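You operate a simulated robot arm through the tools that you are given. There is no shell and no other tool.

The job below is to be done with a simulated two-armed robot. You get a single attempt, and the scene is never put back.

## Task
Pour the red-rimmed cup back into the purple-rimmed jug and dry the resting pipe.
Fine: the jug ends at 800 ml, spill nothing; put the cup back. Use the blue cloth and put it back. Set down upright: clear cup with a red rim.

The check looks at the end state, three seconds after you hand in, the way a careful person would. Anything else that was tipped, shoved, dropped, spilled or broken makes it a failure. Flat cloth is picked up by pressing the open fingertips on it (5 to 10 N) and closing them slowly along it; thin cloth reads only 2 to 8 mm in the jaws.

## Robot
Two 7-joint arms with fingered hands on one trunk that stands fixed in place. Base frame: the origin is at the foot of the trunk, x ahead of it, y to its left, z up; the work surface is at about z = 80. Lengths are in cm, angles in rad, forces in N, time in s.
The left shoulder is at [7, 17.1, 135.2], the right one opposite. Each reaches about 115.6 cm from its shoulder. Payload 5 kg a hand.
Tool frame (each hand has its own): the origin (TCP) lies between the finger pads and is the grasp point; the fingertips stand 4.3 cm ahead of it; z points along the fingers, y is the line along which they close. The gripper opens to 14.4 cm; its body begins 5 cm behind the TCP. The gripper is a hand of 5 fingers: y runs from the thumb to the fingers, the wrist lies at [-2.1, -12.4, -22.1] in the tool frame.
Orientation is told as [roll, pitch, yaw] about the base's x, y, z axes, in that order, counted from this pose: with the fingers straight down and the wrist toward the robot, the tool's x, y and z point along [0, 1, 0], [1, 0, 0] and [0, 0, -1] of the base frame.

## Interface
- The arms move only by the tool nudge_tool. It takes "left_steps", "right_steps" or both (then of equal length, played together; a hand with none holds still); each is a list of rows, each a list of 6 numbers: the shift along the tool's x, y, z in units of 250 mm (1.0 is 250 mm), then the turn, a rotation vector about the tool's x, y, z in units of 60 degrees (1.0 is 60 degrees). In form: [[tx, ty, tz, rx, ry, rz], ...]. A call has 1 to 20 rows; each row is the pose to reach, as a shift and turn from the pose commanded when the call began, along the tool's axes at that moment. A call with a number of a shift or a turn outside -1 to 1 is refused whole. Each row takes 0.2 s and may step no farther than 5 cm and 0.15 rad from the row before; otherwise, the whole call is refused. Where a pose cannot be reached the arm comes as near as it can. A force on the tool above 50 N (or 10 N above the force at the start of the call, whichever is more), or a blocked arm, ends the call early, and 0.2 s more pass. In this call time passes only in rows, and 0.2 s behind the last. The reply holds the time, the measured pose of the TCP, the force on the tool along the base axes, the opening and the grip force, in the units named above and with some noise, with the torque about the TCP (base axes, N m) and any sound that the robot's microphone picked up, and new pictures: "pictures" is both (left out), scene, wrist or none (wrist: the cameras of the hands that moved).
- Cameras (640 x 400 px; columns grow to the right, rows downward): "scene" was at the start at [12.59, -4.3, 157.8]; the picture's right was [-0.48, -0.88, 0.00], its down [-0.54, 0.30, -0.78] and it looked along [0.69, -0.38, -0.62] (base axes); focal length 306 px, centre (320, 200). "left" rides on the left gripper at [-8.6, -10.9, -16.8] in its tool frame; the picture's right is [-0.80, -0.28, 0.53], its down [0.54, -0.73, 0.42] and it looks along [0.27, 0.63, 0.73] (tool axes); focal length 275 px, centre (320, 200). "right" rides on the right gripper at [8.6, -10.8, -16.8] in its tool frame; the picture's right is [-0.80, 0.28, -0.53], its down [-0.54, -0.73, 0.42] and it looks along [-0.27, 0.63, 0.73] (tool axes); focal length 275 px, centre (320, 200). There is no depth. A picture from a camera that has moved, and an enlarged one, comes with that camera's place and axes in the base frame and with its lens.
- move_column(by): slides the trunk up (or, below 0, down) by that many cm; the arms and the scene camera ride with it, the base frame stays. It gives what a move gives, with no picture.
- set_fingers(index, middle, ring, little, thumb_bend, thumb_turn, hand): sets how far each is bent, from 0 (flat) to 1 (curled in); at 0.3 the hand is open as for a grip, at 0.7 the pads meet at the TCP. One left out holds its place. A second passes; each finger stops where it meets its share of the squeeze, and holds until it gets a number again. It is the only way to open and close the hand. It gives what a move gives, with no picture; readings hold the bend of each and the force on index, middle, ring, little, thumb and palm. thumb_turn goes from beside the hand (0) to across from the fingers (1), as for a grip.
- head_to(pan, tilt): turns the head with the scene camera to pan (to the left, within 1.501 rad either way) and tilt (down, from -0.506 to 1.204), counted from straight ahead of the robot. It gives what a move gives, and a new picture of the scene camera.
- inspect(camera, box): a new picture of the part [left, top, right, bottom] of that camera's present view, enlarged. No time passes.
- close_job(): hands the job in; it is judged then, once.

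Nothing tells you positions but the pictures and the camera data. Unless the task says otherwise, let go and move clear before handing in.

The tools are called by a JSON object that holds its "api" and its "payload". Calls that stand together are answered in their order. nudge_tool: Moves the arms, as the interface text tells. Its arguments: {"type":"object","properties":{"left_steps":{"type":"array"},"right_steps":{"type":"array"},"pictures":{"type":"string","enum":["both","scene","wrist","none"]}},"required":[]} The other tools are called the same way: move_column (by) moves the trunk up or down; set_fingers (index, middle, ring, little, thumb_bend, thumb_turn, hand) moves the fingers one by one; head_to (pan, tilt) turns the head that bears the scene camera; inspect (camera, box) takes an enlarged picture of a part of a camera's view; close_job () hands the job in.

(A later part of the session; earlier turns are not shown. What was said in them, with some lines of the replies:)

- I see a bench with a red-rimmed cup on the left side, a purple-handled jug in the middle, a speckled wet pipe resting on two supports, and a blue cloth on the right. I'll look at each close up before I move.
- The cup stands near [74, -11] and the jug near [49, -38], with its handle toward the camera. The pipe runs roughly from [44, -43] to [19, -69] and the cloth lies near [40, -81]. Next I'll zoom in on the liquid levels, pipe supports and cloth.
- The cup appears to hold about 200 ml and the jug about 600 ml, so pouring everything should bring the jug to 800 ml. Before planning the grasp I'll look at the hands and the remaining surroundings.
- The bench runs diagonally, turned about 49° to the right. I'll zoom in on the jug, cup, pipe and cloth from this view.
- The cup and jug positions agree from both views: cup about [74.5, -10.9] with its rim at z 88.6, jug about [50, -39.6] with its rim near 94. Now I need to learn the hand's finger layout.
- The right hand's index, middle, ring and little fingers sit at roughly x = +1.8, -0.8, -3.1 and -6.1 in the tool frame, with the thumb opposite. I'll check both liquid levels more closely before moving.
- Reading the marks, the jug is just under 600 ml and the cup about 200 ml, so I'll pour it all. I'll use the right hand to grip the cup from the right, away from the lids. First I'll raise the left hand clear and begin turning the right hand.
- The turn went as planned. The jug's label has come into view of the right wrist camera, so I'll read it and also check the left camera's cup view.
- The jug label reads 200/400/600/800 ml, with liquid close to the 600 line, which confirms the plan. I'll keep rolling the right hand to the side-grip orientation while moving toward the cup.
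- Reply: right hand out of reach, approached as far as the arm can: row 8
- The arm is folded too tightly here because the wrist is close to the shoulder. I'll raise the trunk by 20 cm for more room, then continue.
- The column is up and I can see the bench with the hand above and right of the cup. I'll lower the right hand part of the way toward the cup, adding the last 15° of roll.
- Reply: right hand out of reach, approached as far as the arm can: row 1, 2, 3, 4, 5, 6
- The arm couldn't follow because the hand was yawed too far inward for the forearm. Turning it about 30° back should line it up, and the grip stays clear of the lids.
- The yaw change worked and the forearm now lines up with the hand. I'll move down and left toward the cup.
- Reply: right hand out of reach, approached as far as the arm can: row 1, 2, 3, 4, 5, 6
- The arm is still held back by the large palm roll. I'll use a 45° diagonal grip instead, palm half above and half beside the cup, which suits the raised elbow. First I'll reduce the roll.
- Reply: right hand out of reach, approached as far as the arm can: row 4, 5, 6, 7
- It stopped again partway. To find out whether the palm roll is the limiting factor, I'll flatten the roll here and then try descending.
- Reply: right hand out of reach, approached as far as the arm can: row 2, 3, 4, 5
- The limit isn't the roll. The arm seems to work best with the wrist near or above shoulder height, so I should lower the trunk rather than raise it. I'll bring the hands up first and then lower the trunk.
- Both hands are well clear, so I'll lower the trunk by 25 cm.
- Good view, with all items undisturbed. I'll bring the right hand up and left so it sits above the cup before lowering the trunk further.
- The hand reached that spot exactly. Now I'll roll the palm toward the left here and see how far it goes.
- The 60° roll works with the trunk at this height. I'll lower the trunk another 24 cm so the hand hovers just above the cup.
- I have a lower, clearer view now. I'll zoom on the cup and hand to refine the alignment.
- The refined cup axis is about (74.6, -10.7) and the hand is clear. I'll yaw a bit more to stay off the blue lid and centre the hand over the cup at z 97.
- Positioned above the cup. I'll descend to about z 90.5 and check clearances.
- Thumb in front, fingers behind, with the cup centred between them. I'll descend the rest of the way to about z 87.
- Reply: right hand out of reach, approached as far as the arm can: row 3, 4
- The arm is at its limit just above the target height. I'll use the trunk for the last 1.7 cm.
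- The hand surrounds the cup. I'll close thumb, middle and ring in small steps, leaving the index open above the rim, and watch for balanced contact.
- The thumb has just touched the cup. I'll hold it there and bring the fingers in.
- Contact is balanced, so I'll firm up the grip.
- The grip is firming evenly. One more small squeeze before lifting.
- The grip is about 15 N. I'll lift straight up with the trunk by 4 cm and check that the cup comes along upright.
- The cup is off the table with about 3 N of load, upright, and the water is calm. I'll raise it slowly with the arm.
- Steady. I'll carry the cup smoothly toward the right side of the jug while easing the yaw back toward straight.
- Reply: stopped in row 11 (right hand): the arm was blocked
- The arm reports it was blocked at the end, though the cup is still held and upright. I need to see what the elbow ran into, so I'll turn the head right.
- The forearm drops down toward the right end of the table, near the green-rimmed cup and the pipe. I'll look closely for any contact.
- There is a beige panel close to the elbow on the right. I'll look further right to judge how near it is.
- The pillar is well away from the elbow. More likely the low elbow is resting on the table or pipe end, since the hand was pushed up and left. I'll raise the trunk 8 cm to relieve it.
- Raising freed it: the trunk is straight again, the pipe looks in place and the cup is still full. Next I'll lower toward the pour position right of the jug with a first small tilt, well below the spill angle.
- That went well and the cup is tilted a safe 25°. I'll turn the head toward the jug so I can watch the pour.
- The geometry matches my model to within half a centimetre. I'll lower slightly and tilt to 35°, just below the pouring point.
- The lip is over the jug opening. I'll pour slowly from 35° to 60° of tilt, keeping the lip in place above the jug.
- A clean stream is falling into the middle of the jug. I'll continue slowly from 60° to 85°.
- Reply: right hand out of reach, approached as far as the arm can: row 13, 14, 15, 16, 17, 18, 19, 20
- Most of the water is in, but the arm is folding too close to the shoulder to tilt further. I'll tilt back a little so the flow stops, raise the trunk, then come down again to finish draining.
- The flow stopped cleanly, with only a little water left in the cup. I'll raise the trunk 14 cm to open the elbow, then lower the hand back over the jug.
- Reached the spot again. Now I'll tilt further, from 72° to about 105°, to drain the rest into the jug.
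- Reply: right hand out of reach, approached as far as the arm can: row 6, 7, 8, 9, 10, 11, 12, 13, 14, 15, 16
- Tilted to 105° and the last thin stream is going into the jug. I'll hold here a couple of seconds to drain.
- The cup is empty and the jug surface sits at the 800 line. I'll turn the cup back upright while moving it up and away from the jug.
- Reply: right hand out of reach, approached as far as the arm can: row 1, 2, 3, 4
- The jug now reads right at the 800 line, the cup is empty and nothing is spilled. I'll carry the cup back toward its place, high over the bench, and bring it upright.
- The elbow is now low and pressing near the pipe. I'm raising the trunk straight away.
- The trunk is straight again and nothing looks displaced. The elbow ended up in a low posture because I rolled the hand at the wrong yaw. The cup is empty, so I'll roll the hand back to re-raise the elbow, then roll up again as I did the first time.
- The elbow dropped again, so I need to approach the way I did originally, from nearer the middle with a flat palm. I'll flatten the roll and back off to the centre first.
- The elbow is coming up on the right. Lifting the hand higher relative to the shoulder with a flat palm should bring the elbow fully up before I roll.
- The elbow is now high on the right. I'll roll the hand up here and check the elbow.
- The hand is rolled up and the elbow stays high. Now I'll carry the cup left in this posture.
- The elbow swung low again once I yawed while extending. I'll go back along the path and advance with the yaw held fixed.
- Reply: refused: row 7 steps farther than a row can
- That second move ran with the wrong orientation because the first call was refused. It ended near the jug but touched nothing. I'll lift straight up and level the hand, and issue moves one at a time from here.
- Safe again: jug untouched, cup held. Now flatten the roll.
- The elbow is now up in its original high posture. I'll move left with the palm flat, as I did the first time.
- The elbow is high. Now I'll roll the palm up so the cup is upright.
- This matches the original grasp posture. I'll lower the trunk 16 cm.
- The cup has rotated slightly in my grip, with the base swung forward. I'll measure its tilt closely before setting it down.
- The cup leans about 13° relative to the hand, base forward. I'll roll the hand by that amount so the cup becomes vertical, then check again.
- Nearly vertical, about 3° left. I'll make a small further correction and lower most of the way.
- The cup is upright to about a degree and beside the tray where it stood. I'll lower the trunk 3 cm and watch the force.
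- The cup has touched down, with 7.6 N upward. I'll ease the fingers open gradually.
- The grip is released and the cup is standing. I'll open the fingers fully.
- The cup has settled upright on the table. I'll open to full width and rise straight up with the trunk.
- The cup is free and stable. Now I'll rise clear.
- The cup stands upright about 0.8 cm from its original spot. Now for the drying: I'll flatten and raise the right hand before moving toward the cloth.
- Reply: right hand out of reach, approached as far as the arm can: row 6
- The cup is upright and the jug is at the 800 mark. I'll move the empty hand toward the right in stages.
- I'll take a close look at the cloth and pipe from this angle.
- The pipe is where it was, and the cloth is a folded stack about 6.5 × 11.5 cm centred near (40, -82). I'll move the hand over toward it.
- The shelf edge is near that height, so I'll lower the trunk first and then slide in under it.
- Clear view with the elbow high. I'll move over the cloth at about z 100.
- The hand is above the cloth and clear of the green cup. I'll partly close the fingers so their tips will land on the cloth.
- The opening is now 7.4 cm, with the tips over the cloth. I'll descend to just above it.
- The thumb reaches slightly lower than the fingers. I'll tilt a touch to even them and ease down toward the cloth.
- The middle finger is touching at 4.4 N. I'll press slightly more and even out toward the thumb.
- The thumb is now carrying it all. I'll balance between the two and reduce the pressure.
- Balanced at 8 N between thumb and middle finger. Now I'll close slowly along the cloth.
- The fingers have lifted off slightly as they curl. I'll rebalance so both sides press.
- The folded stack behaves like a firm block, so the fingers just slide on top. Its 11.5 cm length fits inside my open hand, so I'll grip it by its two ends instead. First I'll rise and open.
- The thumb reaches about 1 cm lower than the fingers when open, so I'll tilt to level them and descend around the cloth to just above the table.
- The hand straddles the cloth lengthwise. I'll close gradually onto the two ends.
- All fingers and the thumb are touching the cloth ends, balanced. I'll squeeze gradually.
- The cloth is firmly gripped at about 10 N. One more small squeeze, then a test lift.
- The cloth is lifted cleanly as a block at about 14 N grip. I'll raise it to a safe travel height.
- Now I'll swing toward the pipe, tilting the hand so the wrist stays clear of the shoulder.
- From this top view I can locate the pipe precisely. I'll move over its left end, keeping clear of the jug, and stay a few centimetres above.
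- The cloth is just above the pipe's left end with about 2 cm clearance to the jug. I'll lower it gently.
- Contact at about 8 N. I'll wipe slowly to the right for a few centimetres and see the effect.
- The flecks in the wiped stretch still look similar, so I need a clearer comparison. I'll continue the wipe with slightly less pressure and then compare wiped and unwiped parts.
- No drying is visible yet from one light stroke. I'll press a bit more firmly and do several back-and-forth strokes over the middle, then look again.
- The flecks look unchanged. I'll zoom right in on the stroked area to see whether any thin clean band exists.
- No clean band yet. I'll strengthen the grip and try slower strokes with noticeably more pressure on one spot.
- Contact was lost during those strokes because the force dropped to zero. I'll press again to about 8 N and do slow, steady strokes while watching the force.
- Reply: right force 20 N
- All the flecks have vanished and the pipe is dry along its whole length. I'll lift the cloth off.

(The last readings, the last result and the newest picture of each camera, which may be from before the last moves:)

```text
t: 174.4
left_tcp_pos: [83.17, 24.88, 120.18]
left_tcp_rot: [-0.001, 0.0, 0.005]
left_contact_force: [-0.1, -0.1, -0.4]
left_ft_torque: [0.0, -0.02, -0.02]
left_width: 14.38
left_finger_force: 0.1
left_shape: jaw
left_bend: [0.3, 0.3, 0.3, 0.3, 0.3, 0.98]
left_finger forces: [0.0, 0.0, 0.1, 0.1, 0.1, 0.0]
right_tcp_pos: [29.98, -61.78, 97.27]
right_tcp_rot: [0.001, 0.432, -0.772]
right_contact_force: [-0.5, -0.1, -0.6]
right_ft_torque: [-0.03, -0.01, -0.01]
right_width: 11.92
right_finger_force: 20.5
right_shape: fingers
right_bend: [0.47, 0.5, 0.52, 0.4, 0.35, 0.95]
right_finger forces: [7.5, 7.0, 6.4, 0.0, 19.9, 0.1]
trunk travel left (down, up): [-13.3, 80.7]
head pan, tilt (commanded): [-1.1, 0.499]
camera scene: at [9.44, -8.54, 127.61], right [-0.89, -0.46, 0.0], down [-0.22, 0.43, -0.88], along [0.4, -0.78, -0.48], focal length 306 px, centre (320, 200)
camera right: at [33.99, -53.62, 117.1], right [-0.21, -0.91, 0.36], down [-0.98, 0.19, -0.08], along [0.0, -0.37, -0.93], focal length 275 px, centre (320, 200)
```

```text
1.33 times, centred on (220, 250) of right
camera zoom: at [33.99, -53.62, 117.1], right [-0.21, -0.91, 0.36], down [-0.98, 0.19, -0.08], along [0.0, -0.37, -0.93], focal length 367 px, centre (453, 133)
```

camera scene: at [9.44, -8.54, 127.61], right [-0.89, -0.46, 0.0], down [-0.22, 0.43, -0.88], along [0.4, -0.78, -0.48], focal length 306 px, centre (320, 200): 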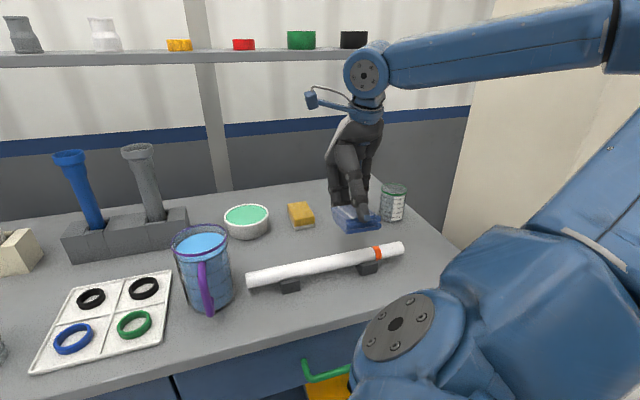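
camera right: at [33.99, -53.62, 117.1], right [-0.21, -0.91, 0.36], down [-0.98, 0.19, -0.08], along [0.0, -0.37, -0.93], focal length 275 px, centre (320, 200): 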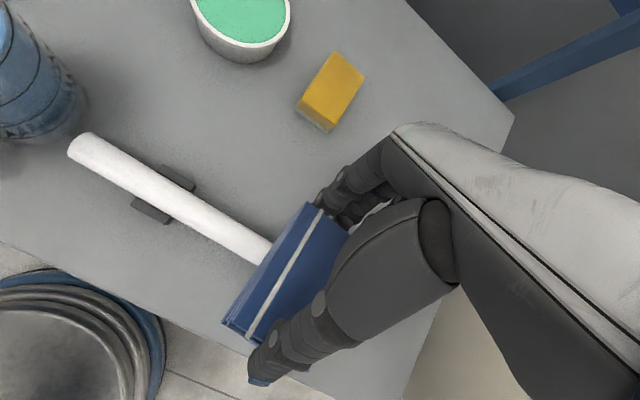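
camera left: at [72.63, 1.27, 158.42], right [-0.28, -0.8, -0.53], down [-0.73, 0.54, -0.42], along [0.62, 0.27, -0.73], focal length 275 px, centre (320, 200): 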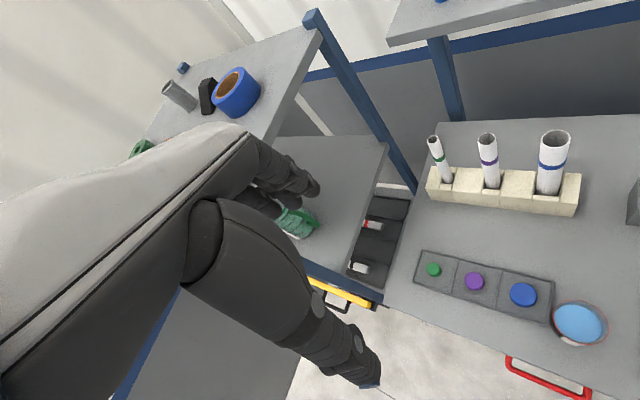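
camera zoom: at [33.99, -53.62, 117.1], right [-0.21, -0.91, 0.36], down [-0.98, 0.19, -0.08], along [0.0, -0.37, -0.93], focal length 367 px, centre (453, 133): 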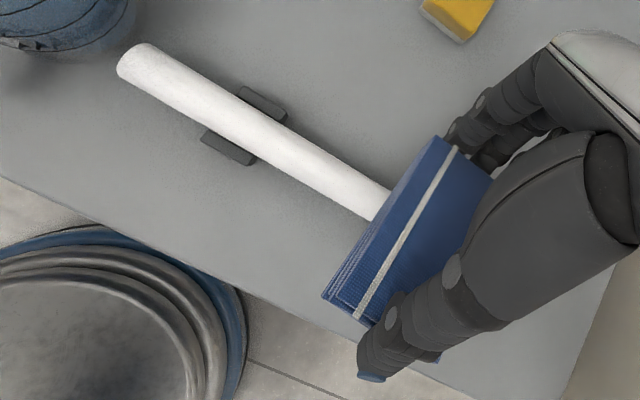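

The pipe is fully dry, resting on its supports and unmoved. Now I'll take the cloth back to where it lay, levelling it on the way.

{"api": "nudge_tool", "payload": {"right_steps": [[-0.044, 0.135, -0.0475, -0.056, 0, 0], [-0.088, 0.269, -0.095, -0.112, 0, 0], [-0.132, 0.404, -0.1425, -0.167, 0, 0], [-0.176, 0.539, -0.19, -0.223, 0, 0], [-0.22, 0.673, -0.2375, -0.279, 0, 0], [-0.264, 0.808, -0.285, -0.335, 0, 0]], "pictures": "both"}}

{"api": "inspect", "payload": {"camera": "right", "box": [100, 130, 470, 400]}}

{"api": "inspect", "payload": {"camera": "scene", "box": [280, 120, 420, 240]}}

```text
t: 175.8
left_tcp_pos: [83.26, 24.77, 119.89]
left_tcp_rot: [0.001, 0.002, 0.005]
left_contact_force: [1.1, -0.8, 0.0]
left_ft_torque: [0.04, 0.04, 0.0]
left_width: 14.4
left_finger_force: 0.0
left_shape: jaw
left_bend: [0.3, 0.3, 0.3, 0.3, 0.3, 0.98]
left_finger forces: [0.0, 0.0, 0.0, 0.0, 0.0, 0.0]
right_tcp_pos: [40.69, -81.26, 95.01]
right_tcp_rot: [0.002, 0.083, -0.774]
right_contact_force: [-0.4, -0.7, -0.7]
right_ft_torque: [0.04, 0.0, 0.02]
right_width: 11.9
right_finger_force: 20.6
right_shape: fingers
right_bend: [0.47, 0.5, 0.52, 0.4, 0.35, 0.95]
right_finger forces: [7.5, 7.0, 6.3, 0.1, 20.0, 0.1]
trunk travel left (down, up): [-13.3, 80.7]
head pan, tilt (commanded): [-1.1, 0.499]
camera scene: at [9.53, -8.69, 127.59], right [-0.89, -0.46, 0.0], down [-0.22, 0.43, -0.88], along [0.4, -0.78, -0.48], focal length 306 px, centre (320, 200)
camera right: at [39.97, -68.58, 112.63], right [-0.32, -0.8, 0.51], down [-0.92, 0.14, -0.36], along [0.22, -0.58, -0.78], focal length 275 px, centre (320, 200)
```

scene: 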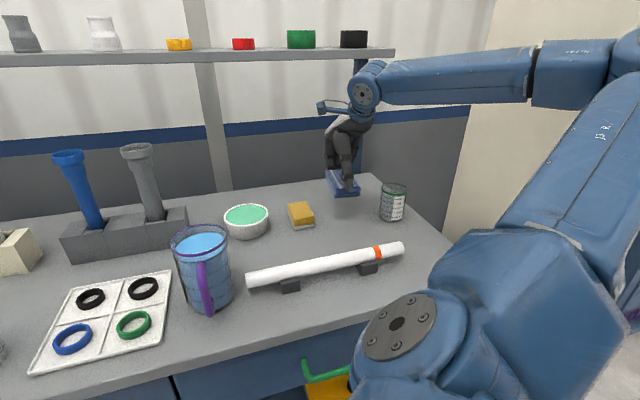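
right: 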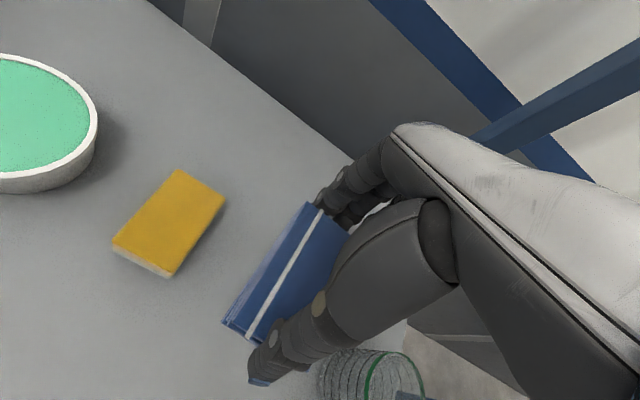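

```text
1.48 times, centred on (285, 265) of right
camera zoom: at [39.97, -68.58, 112.63], right [-0.32, -0.8, 0.51], down [-0.92, 0.14, -0.36], along [0.22, -0.58, -0.78], focal length 408 px, centre (372, 104)
```

zoom: 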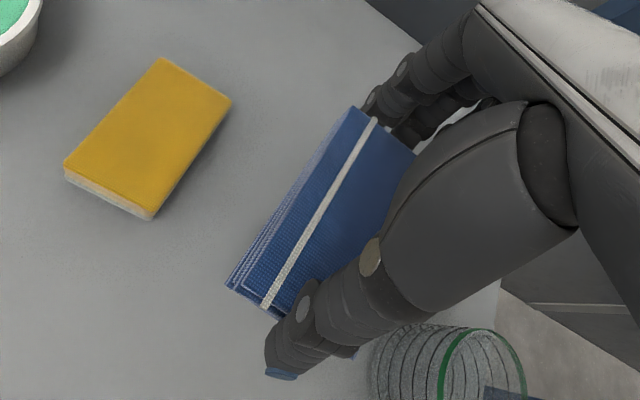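

```text
3.33 times, centred on (350, 180) of scene
camera zoom: at [9.53, -8.69, 127.59], right [-0.89, -0.46, 0.0], down [-0.22, 0.43, -0.88], along [0.4, -0.78, -0.48], focal length 1019 px, centre (220, 267)
```

zoom: 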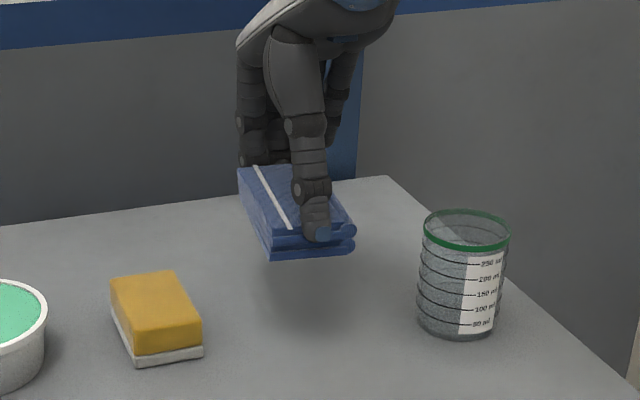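

Directly above its original place. I'll lower it most of the way.

{"api": "nudge_tool", "payload": {"right_steps": [[0, 0.006, 0.075, 0, 0, 0], [0, 0.012, 0.15, 0, 0, 0], [0, 0.018, 0.225, 0, 0, 0], [0, 0.024, 0.29, 0, 0, 0], [0, 0.028, 0.335, 0, 0, 0]], "pictures": "none"}}

{"api": "inspect", "payload": {"camera": "scene", "box": [280, 140, 420, 240]}}

```text
t: 177.0
left_tcp_pos: [83.23, 24.88, 120.05]
left_tcp_rot: [0.0, 0.0, 0.006]
left_contact_force: [0.2, 0.0, -0.2]
left_ft_torque: [-0.04, -0.01, 0.0]
left_width: 14.4
left_finger_force: 0.0
left_shape: jaw
left_bend: [0.3, 0.3, 0.3, 0.3, 0.3, 0.98]
left_finger forces: [0.1, 0.0, 0.0, 0.1, 0.1, 0.0]
right_tcp_pos: [40.74, -81.2, 87.1]
right_tcp_rot: [0.002, 0.08, -0.772]
right_contact_force: [0.4, 0.6, -0.8]
right_ft_torque: [-0.02, -0.01, 0.0]
right_width: 11.92
right_finger_force: 20.0
right_shape: fingers
right_bend: [0.47, 0.5, 0.52, 0.4, 0.35, 0.95]
right_finger forces: [7.4, 7.1, 6.1, 0.0, 19.8, 0.1]
trunk travel left (down, up): [-13.3, 80.7]
head pan, tilt (commanded): [-1.1, 0.499]
```

```text
4.00 times, centred on (350, 190) of scene
camera zoom: at [9.48, -8.59, 127.61], right [-0.89, -0.46, 0.0], down [-0.22, 0.43, -0.88], along [0.4, -0.78, -0.48], focal length 1222 px, centre (200, 240)
```

zoom: 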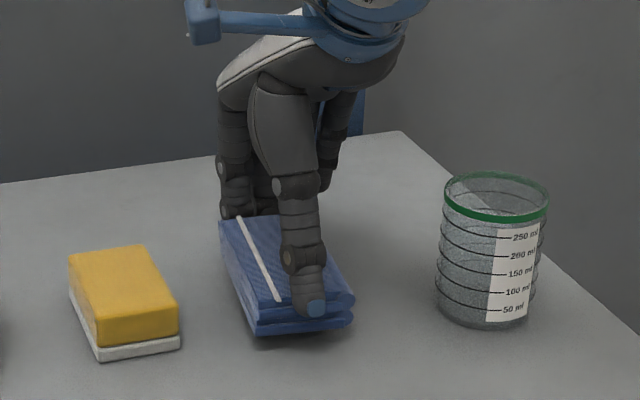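

The cloth sits about 1 cm nearer to me in the grip than when picked up, so I'll shift outward by 1 cm and lower in small steps until it touches.

{"api": "nudge_tool", "payload": {"right_steps": [[0, 0.02, 0.005, 0, 0, 0], [0, 0.042, 0.012, 0, 0, 0], [0, 0.043, 0.026, 0, 0, 0], [0, 0.044, 0.038, 0, 0, 0]], "pictures": "none"}}

{"api": "inspect", "payload": {"camera": "scene", "box": [280, 140, 420, 240]}}

```text
t: 178.0
left_tcp_pos: [83.19, 24.89, 119.98]
left_tcp_rot: [0.0, 0.0, 0.005]
left_contact_force: [0.4, -0.7, -0.1]
left_ft_torque: [-0.01, -0.01, -0.01]
left_width: 14.37
left_finger_force: 0.1
left_shape: jaw
left_bend: [0.3, 0.3, 0.3, 0.3, 0.3, 0.98]
left_finger forces: [0.0, 0.1, 0.0, 0.0, 0.1, 0.0]
right_tcp_pos: [41.47, -82.09, 85.92]
right_tcp_rot: [0.0, 0.085, -0.772]
right_contact_force: [-0.1, -0.6, -1.1]
right_ft_torque: [-0.02, -0.02, 0.02]
right_width: 11.92
right_finger_force: 20.2
right_shape: fingers
right_bend: [0.47, 0.5, 0.52, 0.4, 0.35, 0.95]
right_finger forces: [7.4, 7.0, 6.3, 0.0, 19.9, 0.0]
trunk travel left (down, up): [-13.3, 80.7]
head pan, tilt (commanded): [-1.1, 0.499]
```

```text
4.00 times, centred on (350, 190) of scene
camera zoom: at [9.48, -8.59, 127.6], right [-0.89, -0.46, 0.0], down [-0.22, 0.43, -0.88], along [0.4, -0.78, -0.48], focal length 1222 px, centre (200, 240)
```

zoom: 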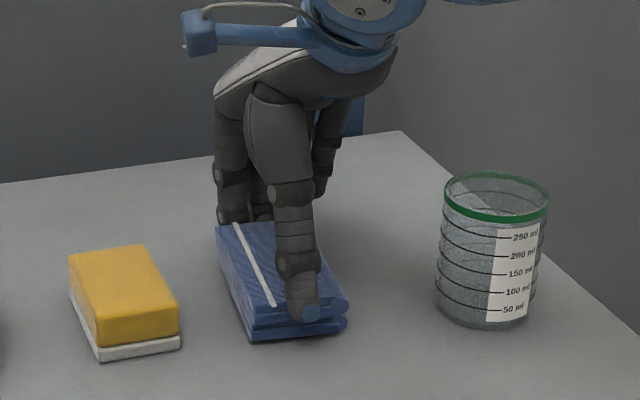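

{"api": "nudge_tool", "payload": {"right_steps": [[0, 0.0005, 0.008, 0, 0, 0], [0, 0.001, 0.016, 0, 0, 0]], "pictures": "none"}}

```text
t: 178.6
left_tcp_pos: [83.07, 24.91, 120.1]
left_tcp_rot: [0.0, 0.0, 0.006]
left_contact_force: [0.3, -1.0, -0.4]
left_ft_torque: [-0.04, -0.02, 0.04]
left_width: 14.39
left_finger_force: 0.0
left_shape: jaw
left_bend: [0.3, 0.3, 0.3, 0.3, 0.3, 0.98]
left_finger forces: [0.1, 0.1, 0.0, 0.0, 0.0, 0.1]
right_tcp_pos: [41.54, -82.13, 85.46]
right_tcp_rot: [0.002, 0.081, -0.775]
right_contact_force: [-0.3, -0.1, 0.4]
right_ft_torque: [-0.04, 0.0, 0.04]
right_width: 11.92
right_finger_force: 21.3
right_shape: fingers
right_bend: [0.47, 0.5, 0.52, 0.4, 0.35, 0.95]
right_finger forces: [7.3, 7.7, 6.3, 0.1, 19.9, 0.0]
trunk travel left (down, up): [-13.3, 80.7]
head pan, tilt (commanded): [-1.1, 0.499]
```

{"api": "nudge_tool", "payload": {"right_steps": [[0, 0.0005, 0.008, 0, 0, 0]], "pictures": "none"}}

{"api": "inspect", "payload": {"camera": "scene", "box": [280, 140, 420, 240]}}

{"api": "inspect", "payload": {"camera": "right", "box": [100, 130, 470, 400]}}

```text
t: 179.0
left_tcp_pos: [83.06, 25.0, 120.0]
left_tcp_rot: [0.0, 0.001, 0.006]
left_contact_force: [0.0, -0.5, 0.0]
left_ft_torque: [0.03, 0.02, 0.01]
left_width: 14.36
left_finger_force: 0.1
left_shape: jaw
left_bend: [0.3, 0.3, 0.3, 0.3, 0.3, 0.98]
left_finger forces: [0.0, 0.0, 0.0, 0.0, 0.0, 0.1]
right_tcp_pos: [41.4, -82.18, 85.49]
right_tcp_rot: [0.003, 0.078, -0.771]
right_contact_force: [2.2, -2.0, 10.2]
right_ft_torque: [-0.18, -0.04, 0.0]
right_width: 11.9
right_finger_force: 23.6
right_shape: fingers
right_bend: [0.47, 0.5, 0.52, 0.4, 0.35, 0.95]
right_finger forces: [7.4, 13.0, 6.8, 0.0, 20.4, 0.0]
trunk travel left (down, up): [-13.3, 80.7]
head pan, tilt (commanded): [-1.1, 0.499]
```

```text
4.00 times, centred on (350, 190) of scene
camera zoom: at [9.45, -8.48, 127.63], right [-0.89, -0.46, 0.0], down [-0.22, 0.43, -0.88], along [0.4, -0.78, -0.48], focal length 1222 px, centre (200, 240)
```

zoom: 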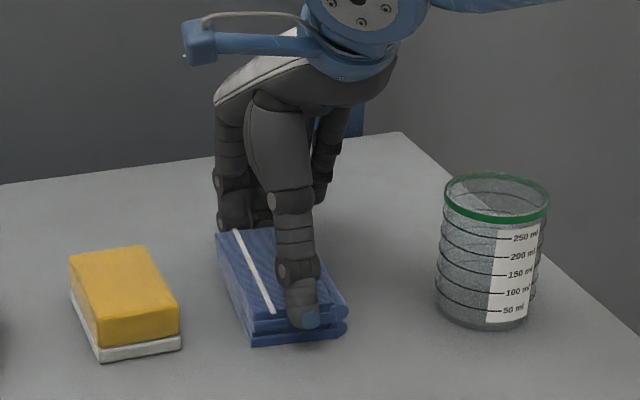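

```text
1.48 times, centred on (285, 265) of right
camera zoom: at [40.72, -69.31, 103.03], right [-0.32, -0.8, 0.51], down [-0.92, 0.14, -0.37], along [0.22, -0.59, -0.78], focal length 408 px, centre (372, 104)
```

zoom: 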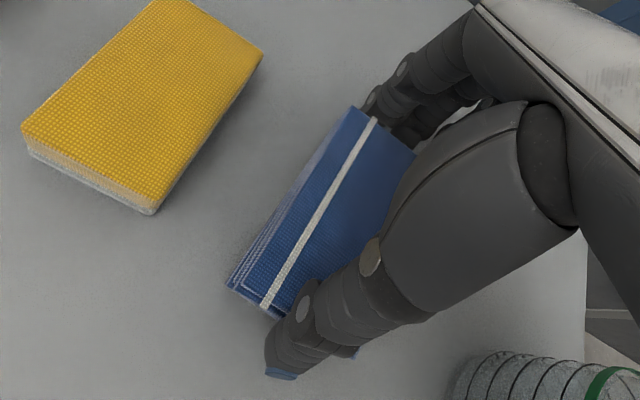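

Touchdown, with the cloth within about 1 cm of its original outline. I'll open the hand.

{"api": "nudge_tool", "payload": {"right_steps": [[0, 0, -0.003, 0, 0, 0]], "pictures": "none"}}

{"api": "set_fingers", "payload": {"hand": "right", "index": 0.4, "middle": 0.42, "ring": 0.42, "little": 0.38, "thumb_bend": 0.31}}

{"api": "inspect", "payload": {"camera": "right", "box": [100, 130, 470, 400]}}

```text
t: 179.4
left_tcp_pos: [83.17, 25.04, 120.12]
left_tcp_rot: [0.001, 0.001, 0.005]
left_contact_force: [0.7, 0.2, 0.6]
left_ft_torque: [-0.03, 0.01, 0.01]
left_width: 14.37
left_finger_force: 0.0
left_shape: jaw
left_bend: [0.3, 0.3, 0.3, 0.3, 0.3, 0.98]
left_finger forces: [0.0, 0.0, 0.1, 0.0, 0.0, 0.0]
right_tcp_pos: [41.53, -82.12, 85.46]
right_tcp_rot: [0.001, 0.081, -0.772]
right_contact_force: [3.5, -1.1, 10.4]
right_ft_torque: [-0.3, -0.1, -0.01]
right_width: 11.92
right_finger_force: 24.2
right_shape: fingers
right_bend: [0.47, 0.5, 0.52, 0.4, 0.35, 0.95]
right_finger forces: [7.7, 13.8, 7.0, 0.0, 20.1, 0.0]
trunk travel left (down, up): [-13.3, 80.7]
head pan, tilt (commanded): [-1.1, 0.499]
```

```text
t: 180.4
left_tcp_pos: [83.11, 24.82, 120.07]
left_tcp_rot: [0.0, -0.001, 0.005]
left_contact_force: [-0.4, 0.2, 0.1]
left_ft_torque: [0.03, -0.01, -0.02]
left_width: 14.39
left_finger_force: 0.1
left_shape: jaw
left_bend: [0.3, 0.3, 0.3, 0.3, 0.3, 0.98]
left_finger forces: [0.0, 0.0, 0.0, 0.0, 0.0, 0.0]
right_tcp_pos: [41.46, -81.98, 85.33]
right_tcp_rot: [0.001, 0.083, -0.772]
right_contact_force: [-0.9, 0.8, 2.8]
right_ft_torque: [-0.08, -0.07, 0.0]
right_width: 13.05
right_finger_force: 1.1
right_shape: fingers
right_bend: [0.4, 0.43, 0.42, 0.38, 0.31, 0.97]
right_finger forces: [0.0, 2.5, 0.1, 0.1, 0.2, 0.0]
trunk travel left (down, up): [-13.3, 80.7]
head pan, tilt (commanded): [-1.1, 0.499]
```

```text
1.48 times, centred on (285, 265) of right
camera zoom: at [40.7, -69.34, 102.94], right [-0.32, -0.8, 0.51], down [-0.92, 0.14, -0.36], along [0.22, -0.58, -0.78], focal length 408 px, centre (372, 104)
```

zoom: 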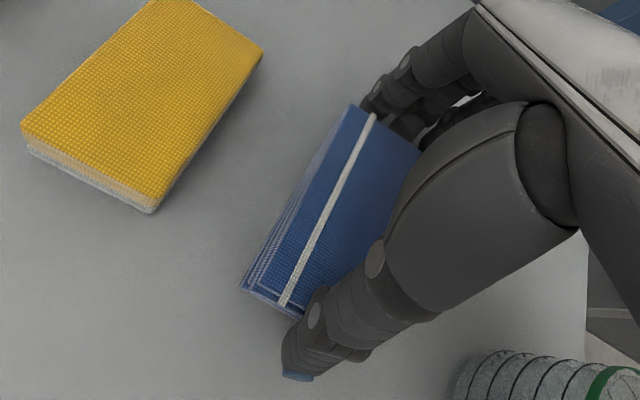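

{"api": "nudge_tool", "payload": {"right_steps": [[0, -0.001, -0.012, 0, 0, 0]], "pictures": "none"}}

{"api": "set_fingers", "payload": {"hand": "right", "index": 0.28, "middle": 0.28, "ring": 0.28, "little": 0.28, "thumb_bend": 0.26}}

{"api": "inspect", "payload": {"camera": "right", "box": [100, 130, 470, 400]}}

{"api": "inspect", "payload": {"camera": "scene", "box": [280, 140, 420, 240]}}

```text
t: 180.8
left_tcp_pos: [83.13, 24.95, 120.12]
left_tcp_rot: [0.0, 0.0, 0.005]
left_contact_force: [0.7, 0.3, -1.0]
left_ft_torque: [0.02, 0.02, 0.01]
left_width: 14.36
left_finger_force: 0.1
left_shape: jaw
left_bend: [0.3, 0.3, 0.3, 0.3, 0.3, 0.98]
left_finger forces: [0.1, 0.0, 0.0, 0.0, 0.0, 0.0]
right_tcp_pos: [41.49, -82.08, 85.54]
right_tcp_rot: [0.002, 0.082, -0.77]
right_contact_force: [0.3, 0.1, -0.4]
right_ft_torque: [0.01, 0.0, 0.01]
right_width: 13.06
right_finger_force: 0.1
right_shape: fingers
right_bend: [0.4, 0.42, 0.42, 0.38, 0.31, 0.97]
right_finger forces: [0.1, 0.0, 0.0, 0.0, 0.0, 0.1]
trunk travel left (down, up): [-13.3, 80.7]
head pan, tilt (commanded): [-1.1, 0.499]
```

```text
t: 181.8
left_tcp_pos: [83.1, 24.98, 120.08]
left_tcp_rot: [0.0, 0.0, 0.005]
left_contact_force: [-0.8, 0.7, 0.0]
left_ft_torque: [-0.01, 0.0, 0.01]
left_width: 14.4
left_finger_force: 0.2
left_shape: jaw
left_bend: [0.3, 0.3, 0.3, 0.3, 0.3, 0.98]
left_finger forces: [0.0, 0.0, 0.0, 0.0, 0.0, 0.1]
right_tcp_pos: [41.33, -82.11, 85.57]
right_tcp_rot: [0.002, 0.083, -0.771]
right_contact_force: [0.8, -0.3, 0.4]
right_ft_torque: [-0.02, 0.0, 0.02]
right_width: 15.82
right_finger_force: 0.1
right_shape: fingers
right_bend: [0.28, 0.28, 0.28, 0.28, 0.26, 0.97]
right_finger forces: [0.0, 0.0, 0.0, 0.1, 0.1, 0.0]
trunk travel left (down, up): [-13.3, 80.7]
head pan, tilt (commanded): [-1.1, 0.499]
```

```text
1.48 times, centred on (285, 265) of right
camera zoom: at [40.72, -69.34, 103.18], right [-0.32, -0.8, 0.51], down [-0.92, 0.14, -0.36], along [0.22, -0.58, -0.78], focal length 408 px, centre (372, 104)
```

zoom: 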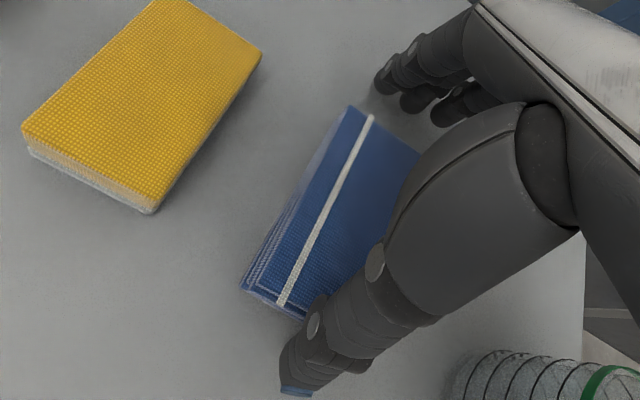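

```text
4.00 times, centred on (350, 190) of scene
camera zoom: at [9.47, -8.57, 127.61], right [-0.89, -0.46, 0.0], down [-0.22, 0.43, -0.88], along [0.4, -0.78, -0.48], focal length 1222 px, centre (200, 240)
```

zoom: 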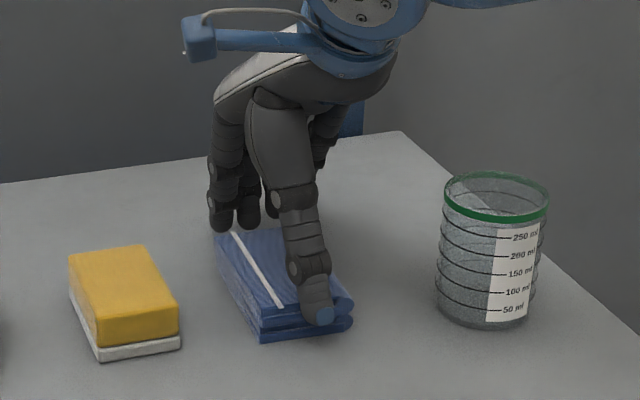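

The cloth lies flat and free. I'll rise straight up and then back away toward the robot.

{"api": "nudge_tool", "payload": {"right_steps": [[0, -0.005, -0.06, 0, 0, 0], [0, -0.011, -0.13, 0, 0, 0], [0, -0.019, -0.22, 0, 0, 0], [0, -0.028, -0.33, 0, 0, 0], [0, -0.038, -0.45, 0, 0, 0]], "pictures": "both"}}

{"api": "inspect", "payload": {"camera": "scene", "box": [280, 140, 420, 240]}}

```text
t: 183.0
left_tcp_pos: [83.22, 24.92, 120.07]
left_tcp_rot: [-0.001, -0.001, 0.004]
left_contact_force: [-0.2, 0.0, -0.4]
left_ft_torque: [-0.04, -0.04, -0.01]
left_width: 14.39
left_finger_force: 0.1
left_shape: jaw
left_bend: [0.3, 0.3, 0.3, 0.3, 0.3, 0.98]
left_finger forces: [0.1, 0.1, 0.0, 0.0, 0.0, 0.0]
right_tcp_pos: [41.06, -82.25, 96.8]
right_tcp_rot: [0.002, 0.082, -0.774]
right_contact_force: [-0.2, 0.1, -0.7]
right_ft_torque: [0.01, -0.02, 0.03]
right_width: 15.8
right_finger_force: 0.0
right_shape: fingers
right_bend: [0.28, 0.28, 0.28, 0.28, 0.26, 0.97]
right_finger forces: [0.1, 0.1, 0.0, 0.1, 0.0, 0.0]
trunk travel left (down, up): [-13.3, 80.7]
head pan, tilt (commanded): [-1.1, 0.499]
camera scene: at [9.43, -8.53, 127.61], right [-0.89, -0.46, 0.0], down [-0.22, 0.43, -0.88], along [0.4, -0.78, -0.48], focal length 306 px, centre (320, 200)
camera right: at [40.48, -69.44, 114.48], right [-0.32, -0.8, 0.51], down [-0.92, 0.14, -0.36], along [0.22, -0.58, -0.78], focal length 275 px, centre (320, 200)
```

scene: 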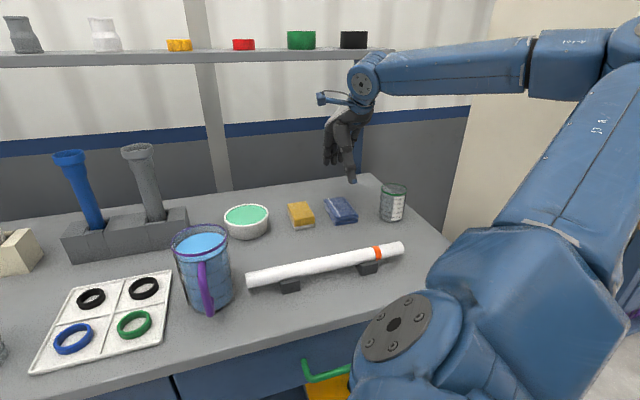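
right: 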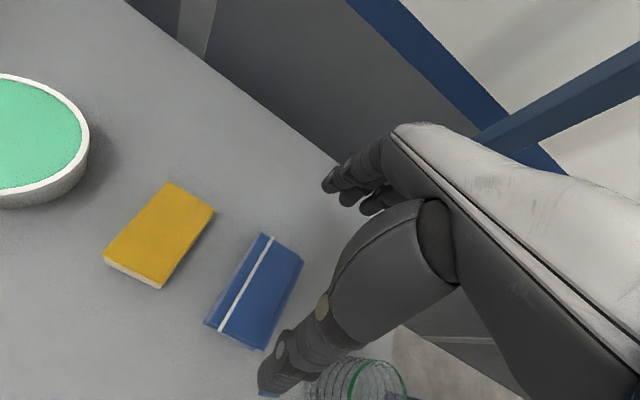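

```text
4.00 times, centred on (350, 190) of scene
camera zoom: at [9.43, -8.53, 127.61], right [-0.89, -0.46, 0.0], down [-0.22, 0.43, -0.88], along [0.4, -0.78, -0.48], focal length 1222 px, centre (200, 240)
```

zoom: 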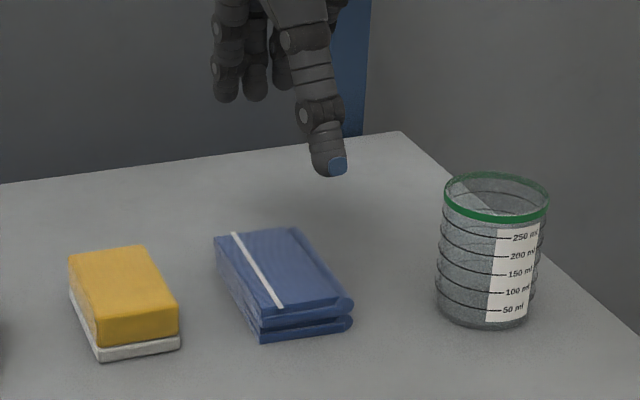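

The cloth matches its original outline almost exactly. I'll move the right hand clear and then check the whole bench.

{"api": "nudge_tool", "payload": {"right_steps": [[0.105, -0.069, -0.048, 0, 0, 0], [0.209, -0.137, -0.096, 0, 0, 0], [0.314, -0.206, -0.144, 0, 0, 0], [0.419, -0.275, -0.192, 0, 0, 0], [0.523, -0.343, -0.24, 0, 0, 0], [0.628, -0.412, -0.288, 0, 0, 0]], "pictures": "none"}}

{"api": "head_to", "payload": {"pan": -0.55, "tilt": 0.65}}

```text
t: 184.4
left_tcp_pos: [83.18, 25.03, 119.98]
left_tcp_rot: [0.001, 0.003, 0.004]
left_contact_force: [-0.6, -0.6, -0.2]
left_ft_torque: [-0.02, 0.0, 0.03]
left_width: 14.38
left_finger_force: 0.0
left_shape: jaw
left_bend: [0.3, 0.3, 0.3, 0.3, 0.3, 0.98]
left_finger forces: [0.0, 0.0, 0.0, 0.0, 0.1, 0.1]
right_tcp_pos: [45.55, -64.12, 105.2]
right_tcp_rot: [0.0, 0.084, -0.772]
right_contact_force: [0.6, 1.0, 1.3]
right_ft_torque: [-0.05, 0.01, -0.03]
right_width: 15.81
right_finger_force: 0.0
right_shape: fingers
right_bend: [0.28, 0.28, 0.28, 0.28, 0.26, 0.98]
right_finger forces: [0.1, 0.0, 0.1, 0.0, 0.0, 0.0]
trunk travel left (down, up): [-13.3, 80.7]
head pan, tilt (commanded): [-1.1, 0.499]
```

```text
t: 185.4
left_tcp_pos: [83.15, 24.96, 120.05]
left_tcp_rot: [0.0, 0.001, 0.004]
left_contact_force: [-0.9, 0.2, -0.1]
left_ft_torque: [0.01, 0.0, -0.02]
left_width: 14.36
left_finger_force: 0.0
left_shape: jaw
left_bend: [0.3, 0.3, 0.3, 0.3, 0.3, 0.98]
left_finger forces: [0.0, 0.0, 0.1, 0.0, 0.0, 0.0]
right_tcp_pos: [45.42, -64.19, 104.93]
right_tcp_rot: [0.002, 0.082, -0.771]
right_contact_force: [0.6, -0.6, 0.3]
right_ft_torque: [0.02, -0.02, 0.02]
right_width: 15.83
right_finger_force: 0.1
right_shape: fingers
right_bend: [0.28, 0.28, 0.28, 0.28, 0.26, 0.98]
right_finger forces: [0.0, 0.1, 0.1, 0.1, 0.0, 0.0]
trunk travel left (down, up): [-13.3, 80.7]
head pan, tilt (commanded): [-0.55, 0.649]
camera scene: at [12.73, -4.99, 126.27], right [-0.52, -0.85, 0.0], down [-0.52, 0.31, -0.8], along [0.68, -0.41, -0.6], focal length 306 px, centre (320, 200)
```

scene: 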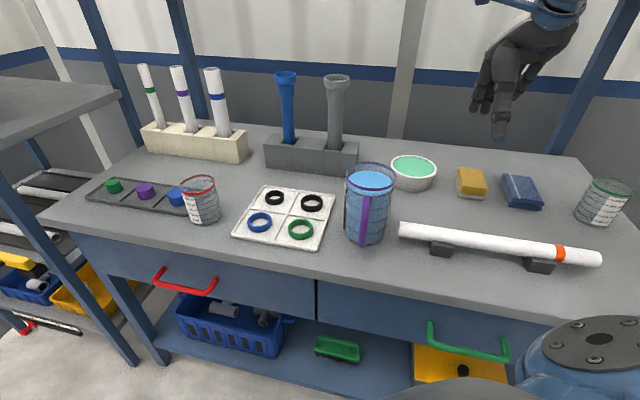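

{"api": "inspect", "payload": {"camera": "scene", "box": [330, 155, 410, 255]}}

{"api": "inspect", "payload": {"camera": "scene", "box": [150, 160, 250, 240]}}

{"api": "inspect", "payload": {"camera": "scene", "box": [390, 200, 610, 290]}}

```text
4.00 times, centred on (370, 205) of scene
camera zoom: at [12.73, -4.99, 126.27], right [-0.52, -0.85, 0.0], down [-0.52, 0.31, -0.8], along [0.68, -0.41, -0.6], focal length 1222 px, centre (120, 180)
```

zoom: 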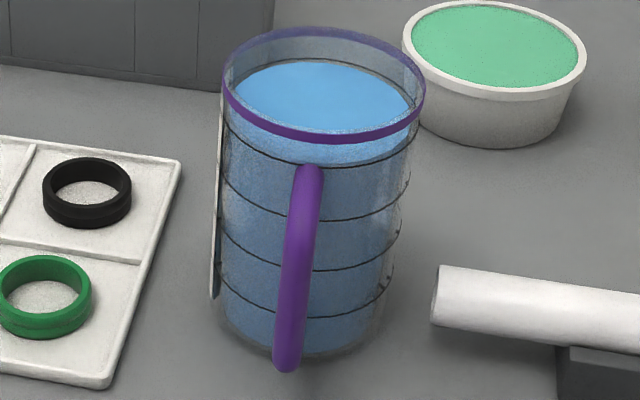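

```text
5.00 times, centred on (200, 200) of scene
camera zoom: at [12.73, -4.99, 126.27], right [-0.52, -0.85, 0.0], down [-0.52, 0.31, -0.8], along [0.68, -0.41, -0.6], focal length 1528 px, centre (920, 200)
```

zoom: 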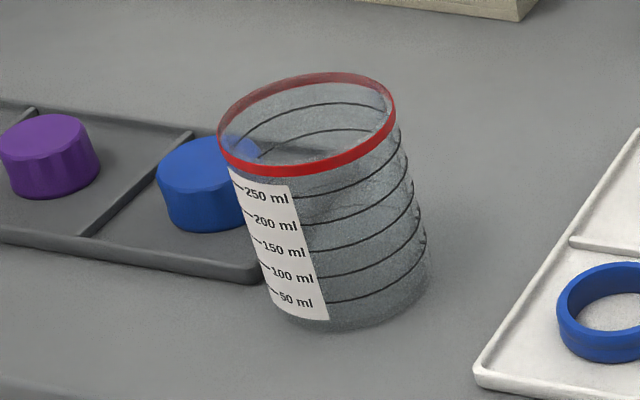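

```text
2.91 times, centred on (500, 245) of scene
camera zoom: at [12.73, -4.99, 126.27], right [-0.52, -0.85, 0.0], down [-0.52, 0.31, -0.8], along [0.68, -0.41, -0.6], focal length 889 px, centre (-204, 69)
```

zoom: 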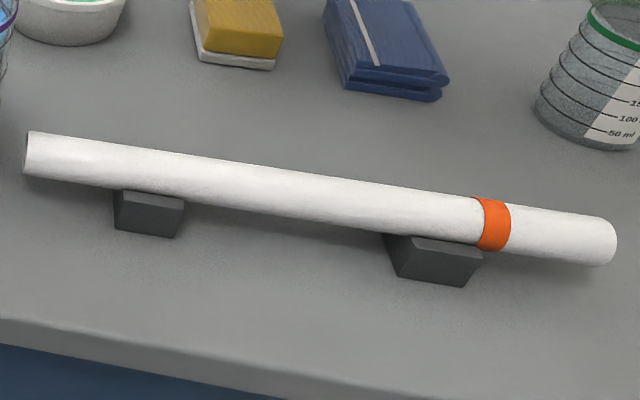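

I've checked the bench closely and the job is done:
- **Jug:** at the 800 ml line, with no spills visible.
- **Cup:** empty and upright, about 0.8 cm from its original spot.
- **Pipe:** dry on all visible sides and still on its supports.
- **Cloth:** back in its original place.
- **Hands:** both are clear of everything.

Handing in.

{"api": "close_job", "payload": {}}

```text
The job is handed in.
```

I've handed the job in. My last look at the bench before that showed everything in place:

- **Jug:** The water sits at the 800 ml line. I poured in the whole cup, and no spills were visible.
- **Cup:** The red-rimmed cup is empty and upright, about 0.8 cm from where it started.
- **Pipe:** It looks fully dry in every view I had; I couldn't see its underside. It is still on its supports and hasn't moved.
- **Cloth:** The blue cloth is back in its original spot, matching its starting outline to within a few millimetres.
- **Other items:** Everything else I checked is where it was.

**Arm contact:** Twice while I was carrying the cup, the right elbow came down on something at table height. The second time was over the pipe. I raised the trunk each time, and afterwards the pipe and the things around it looked undisturbed.
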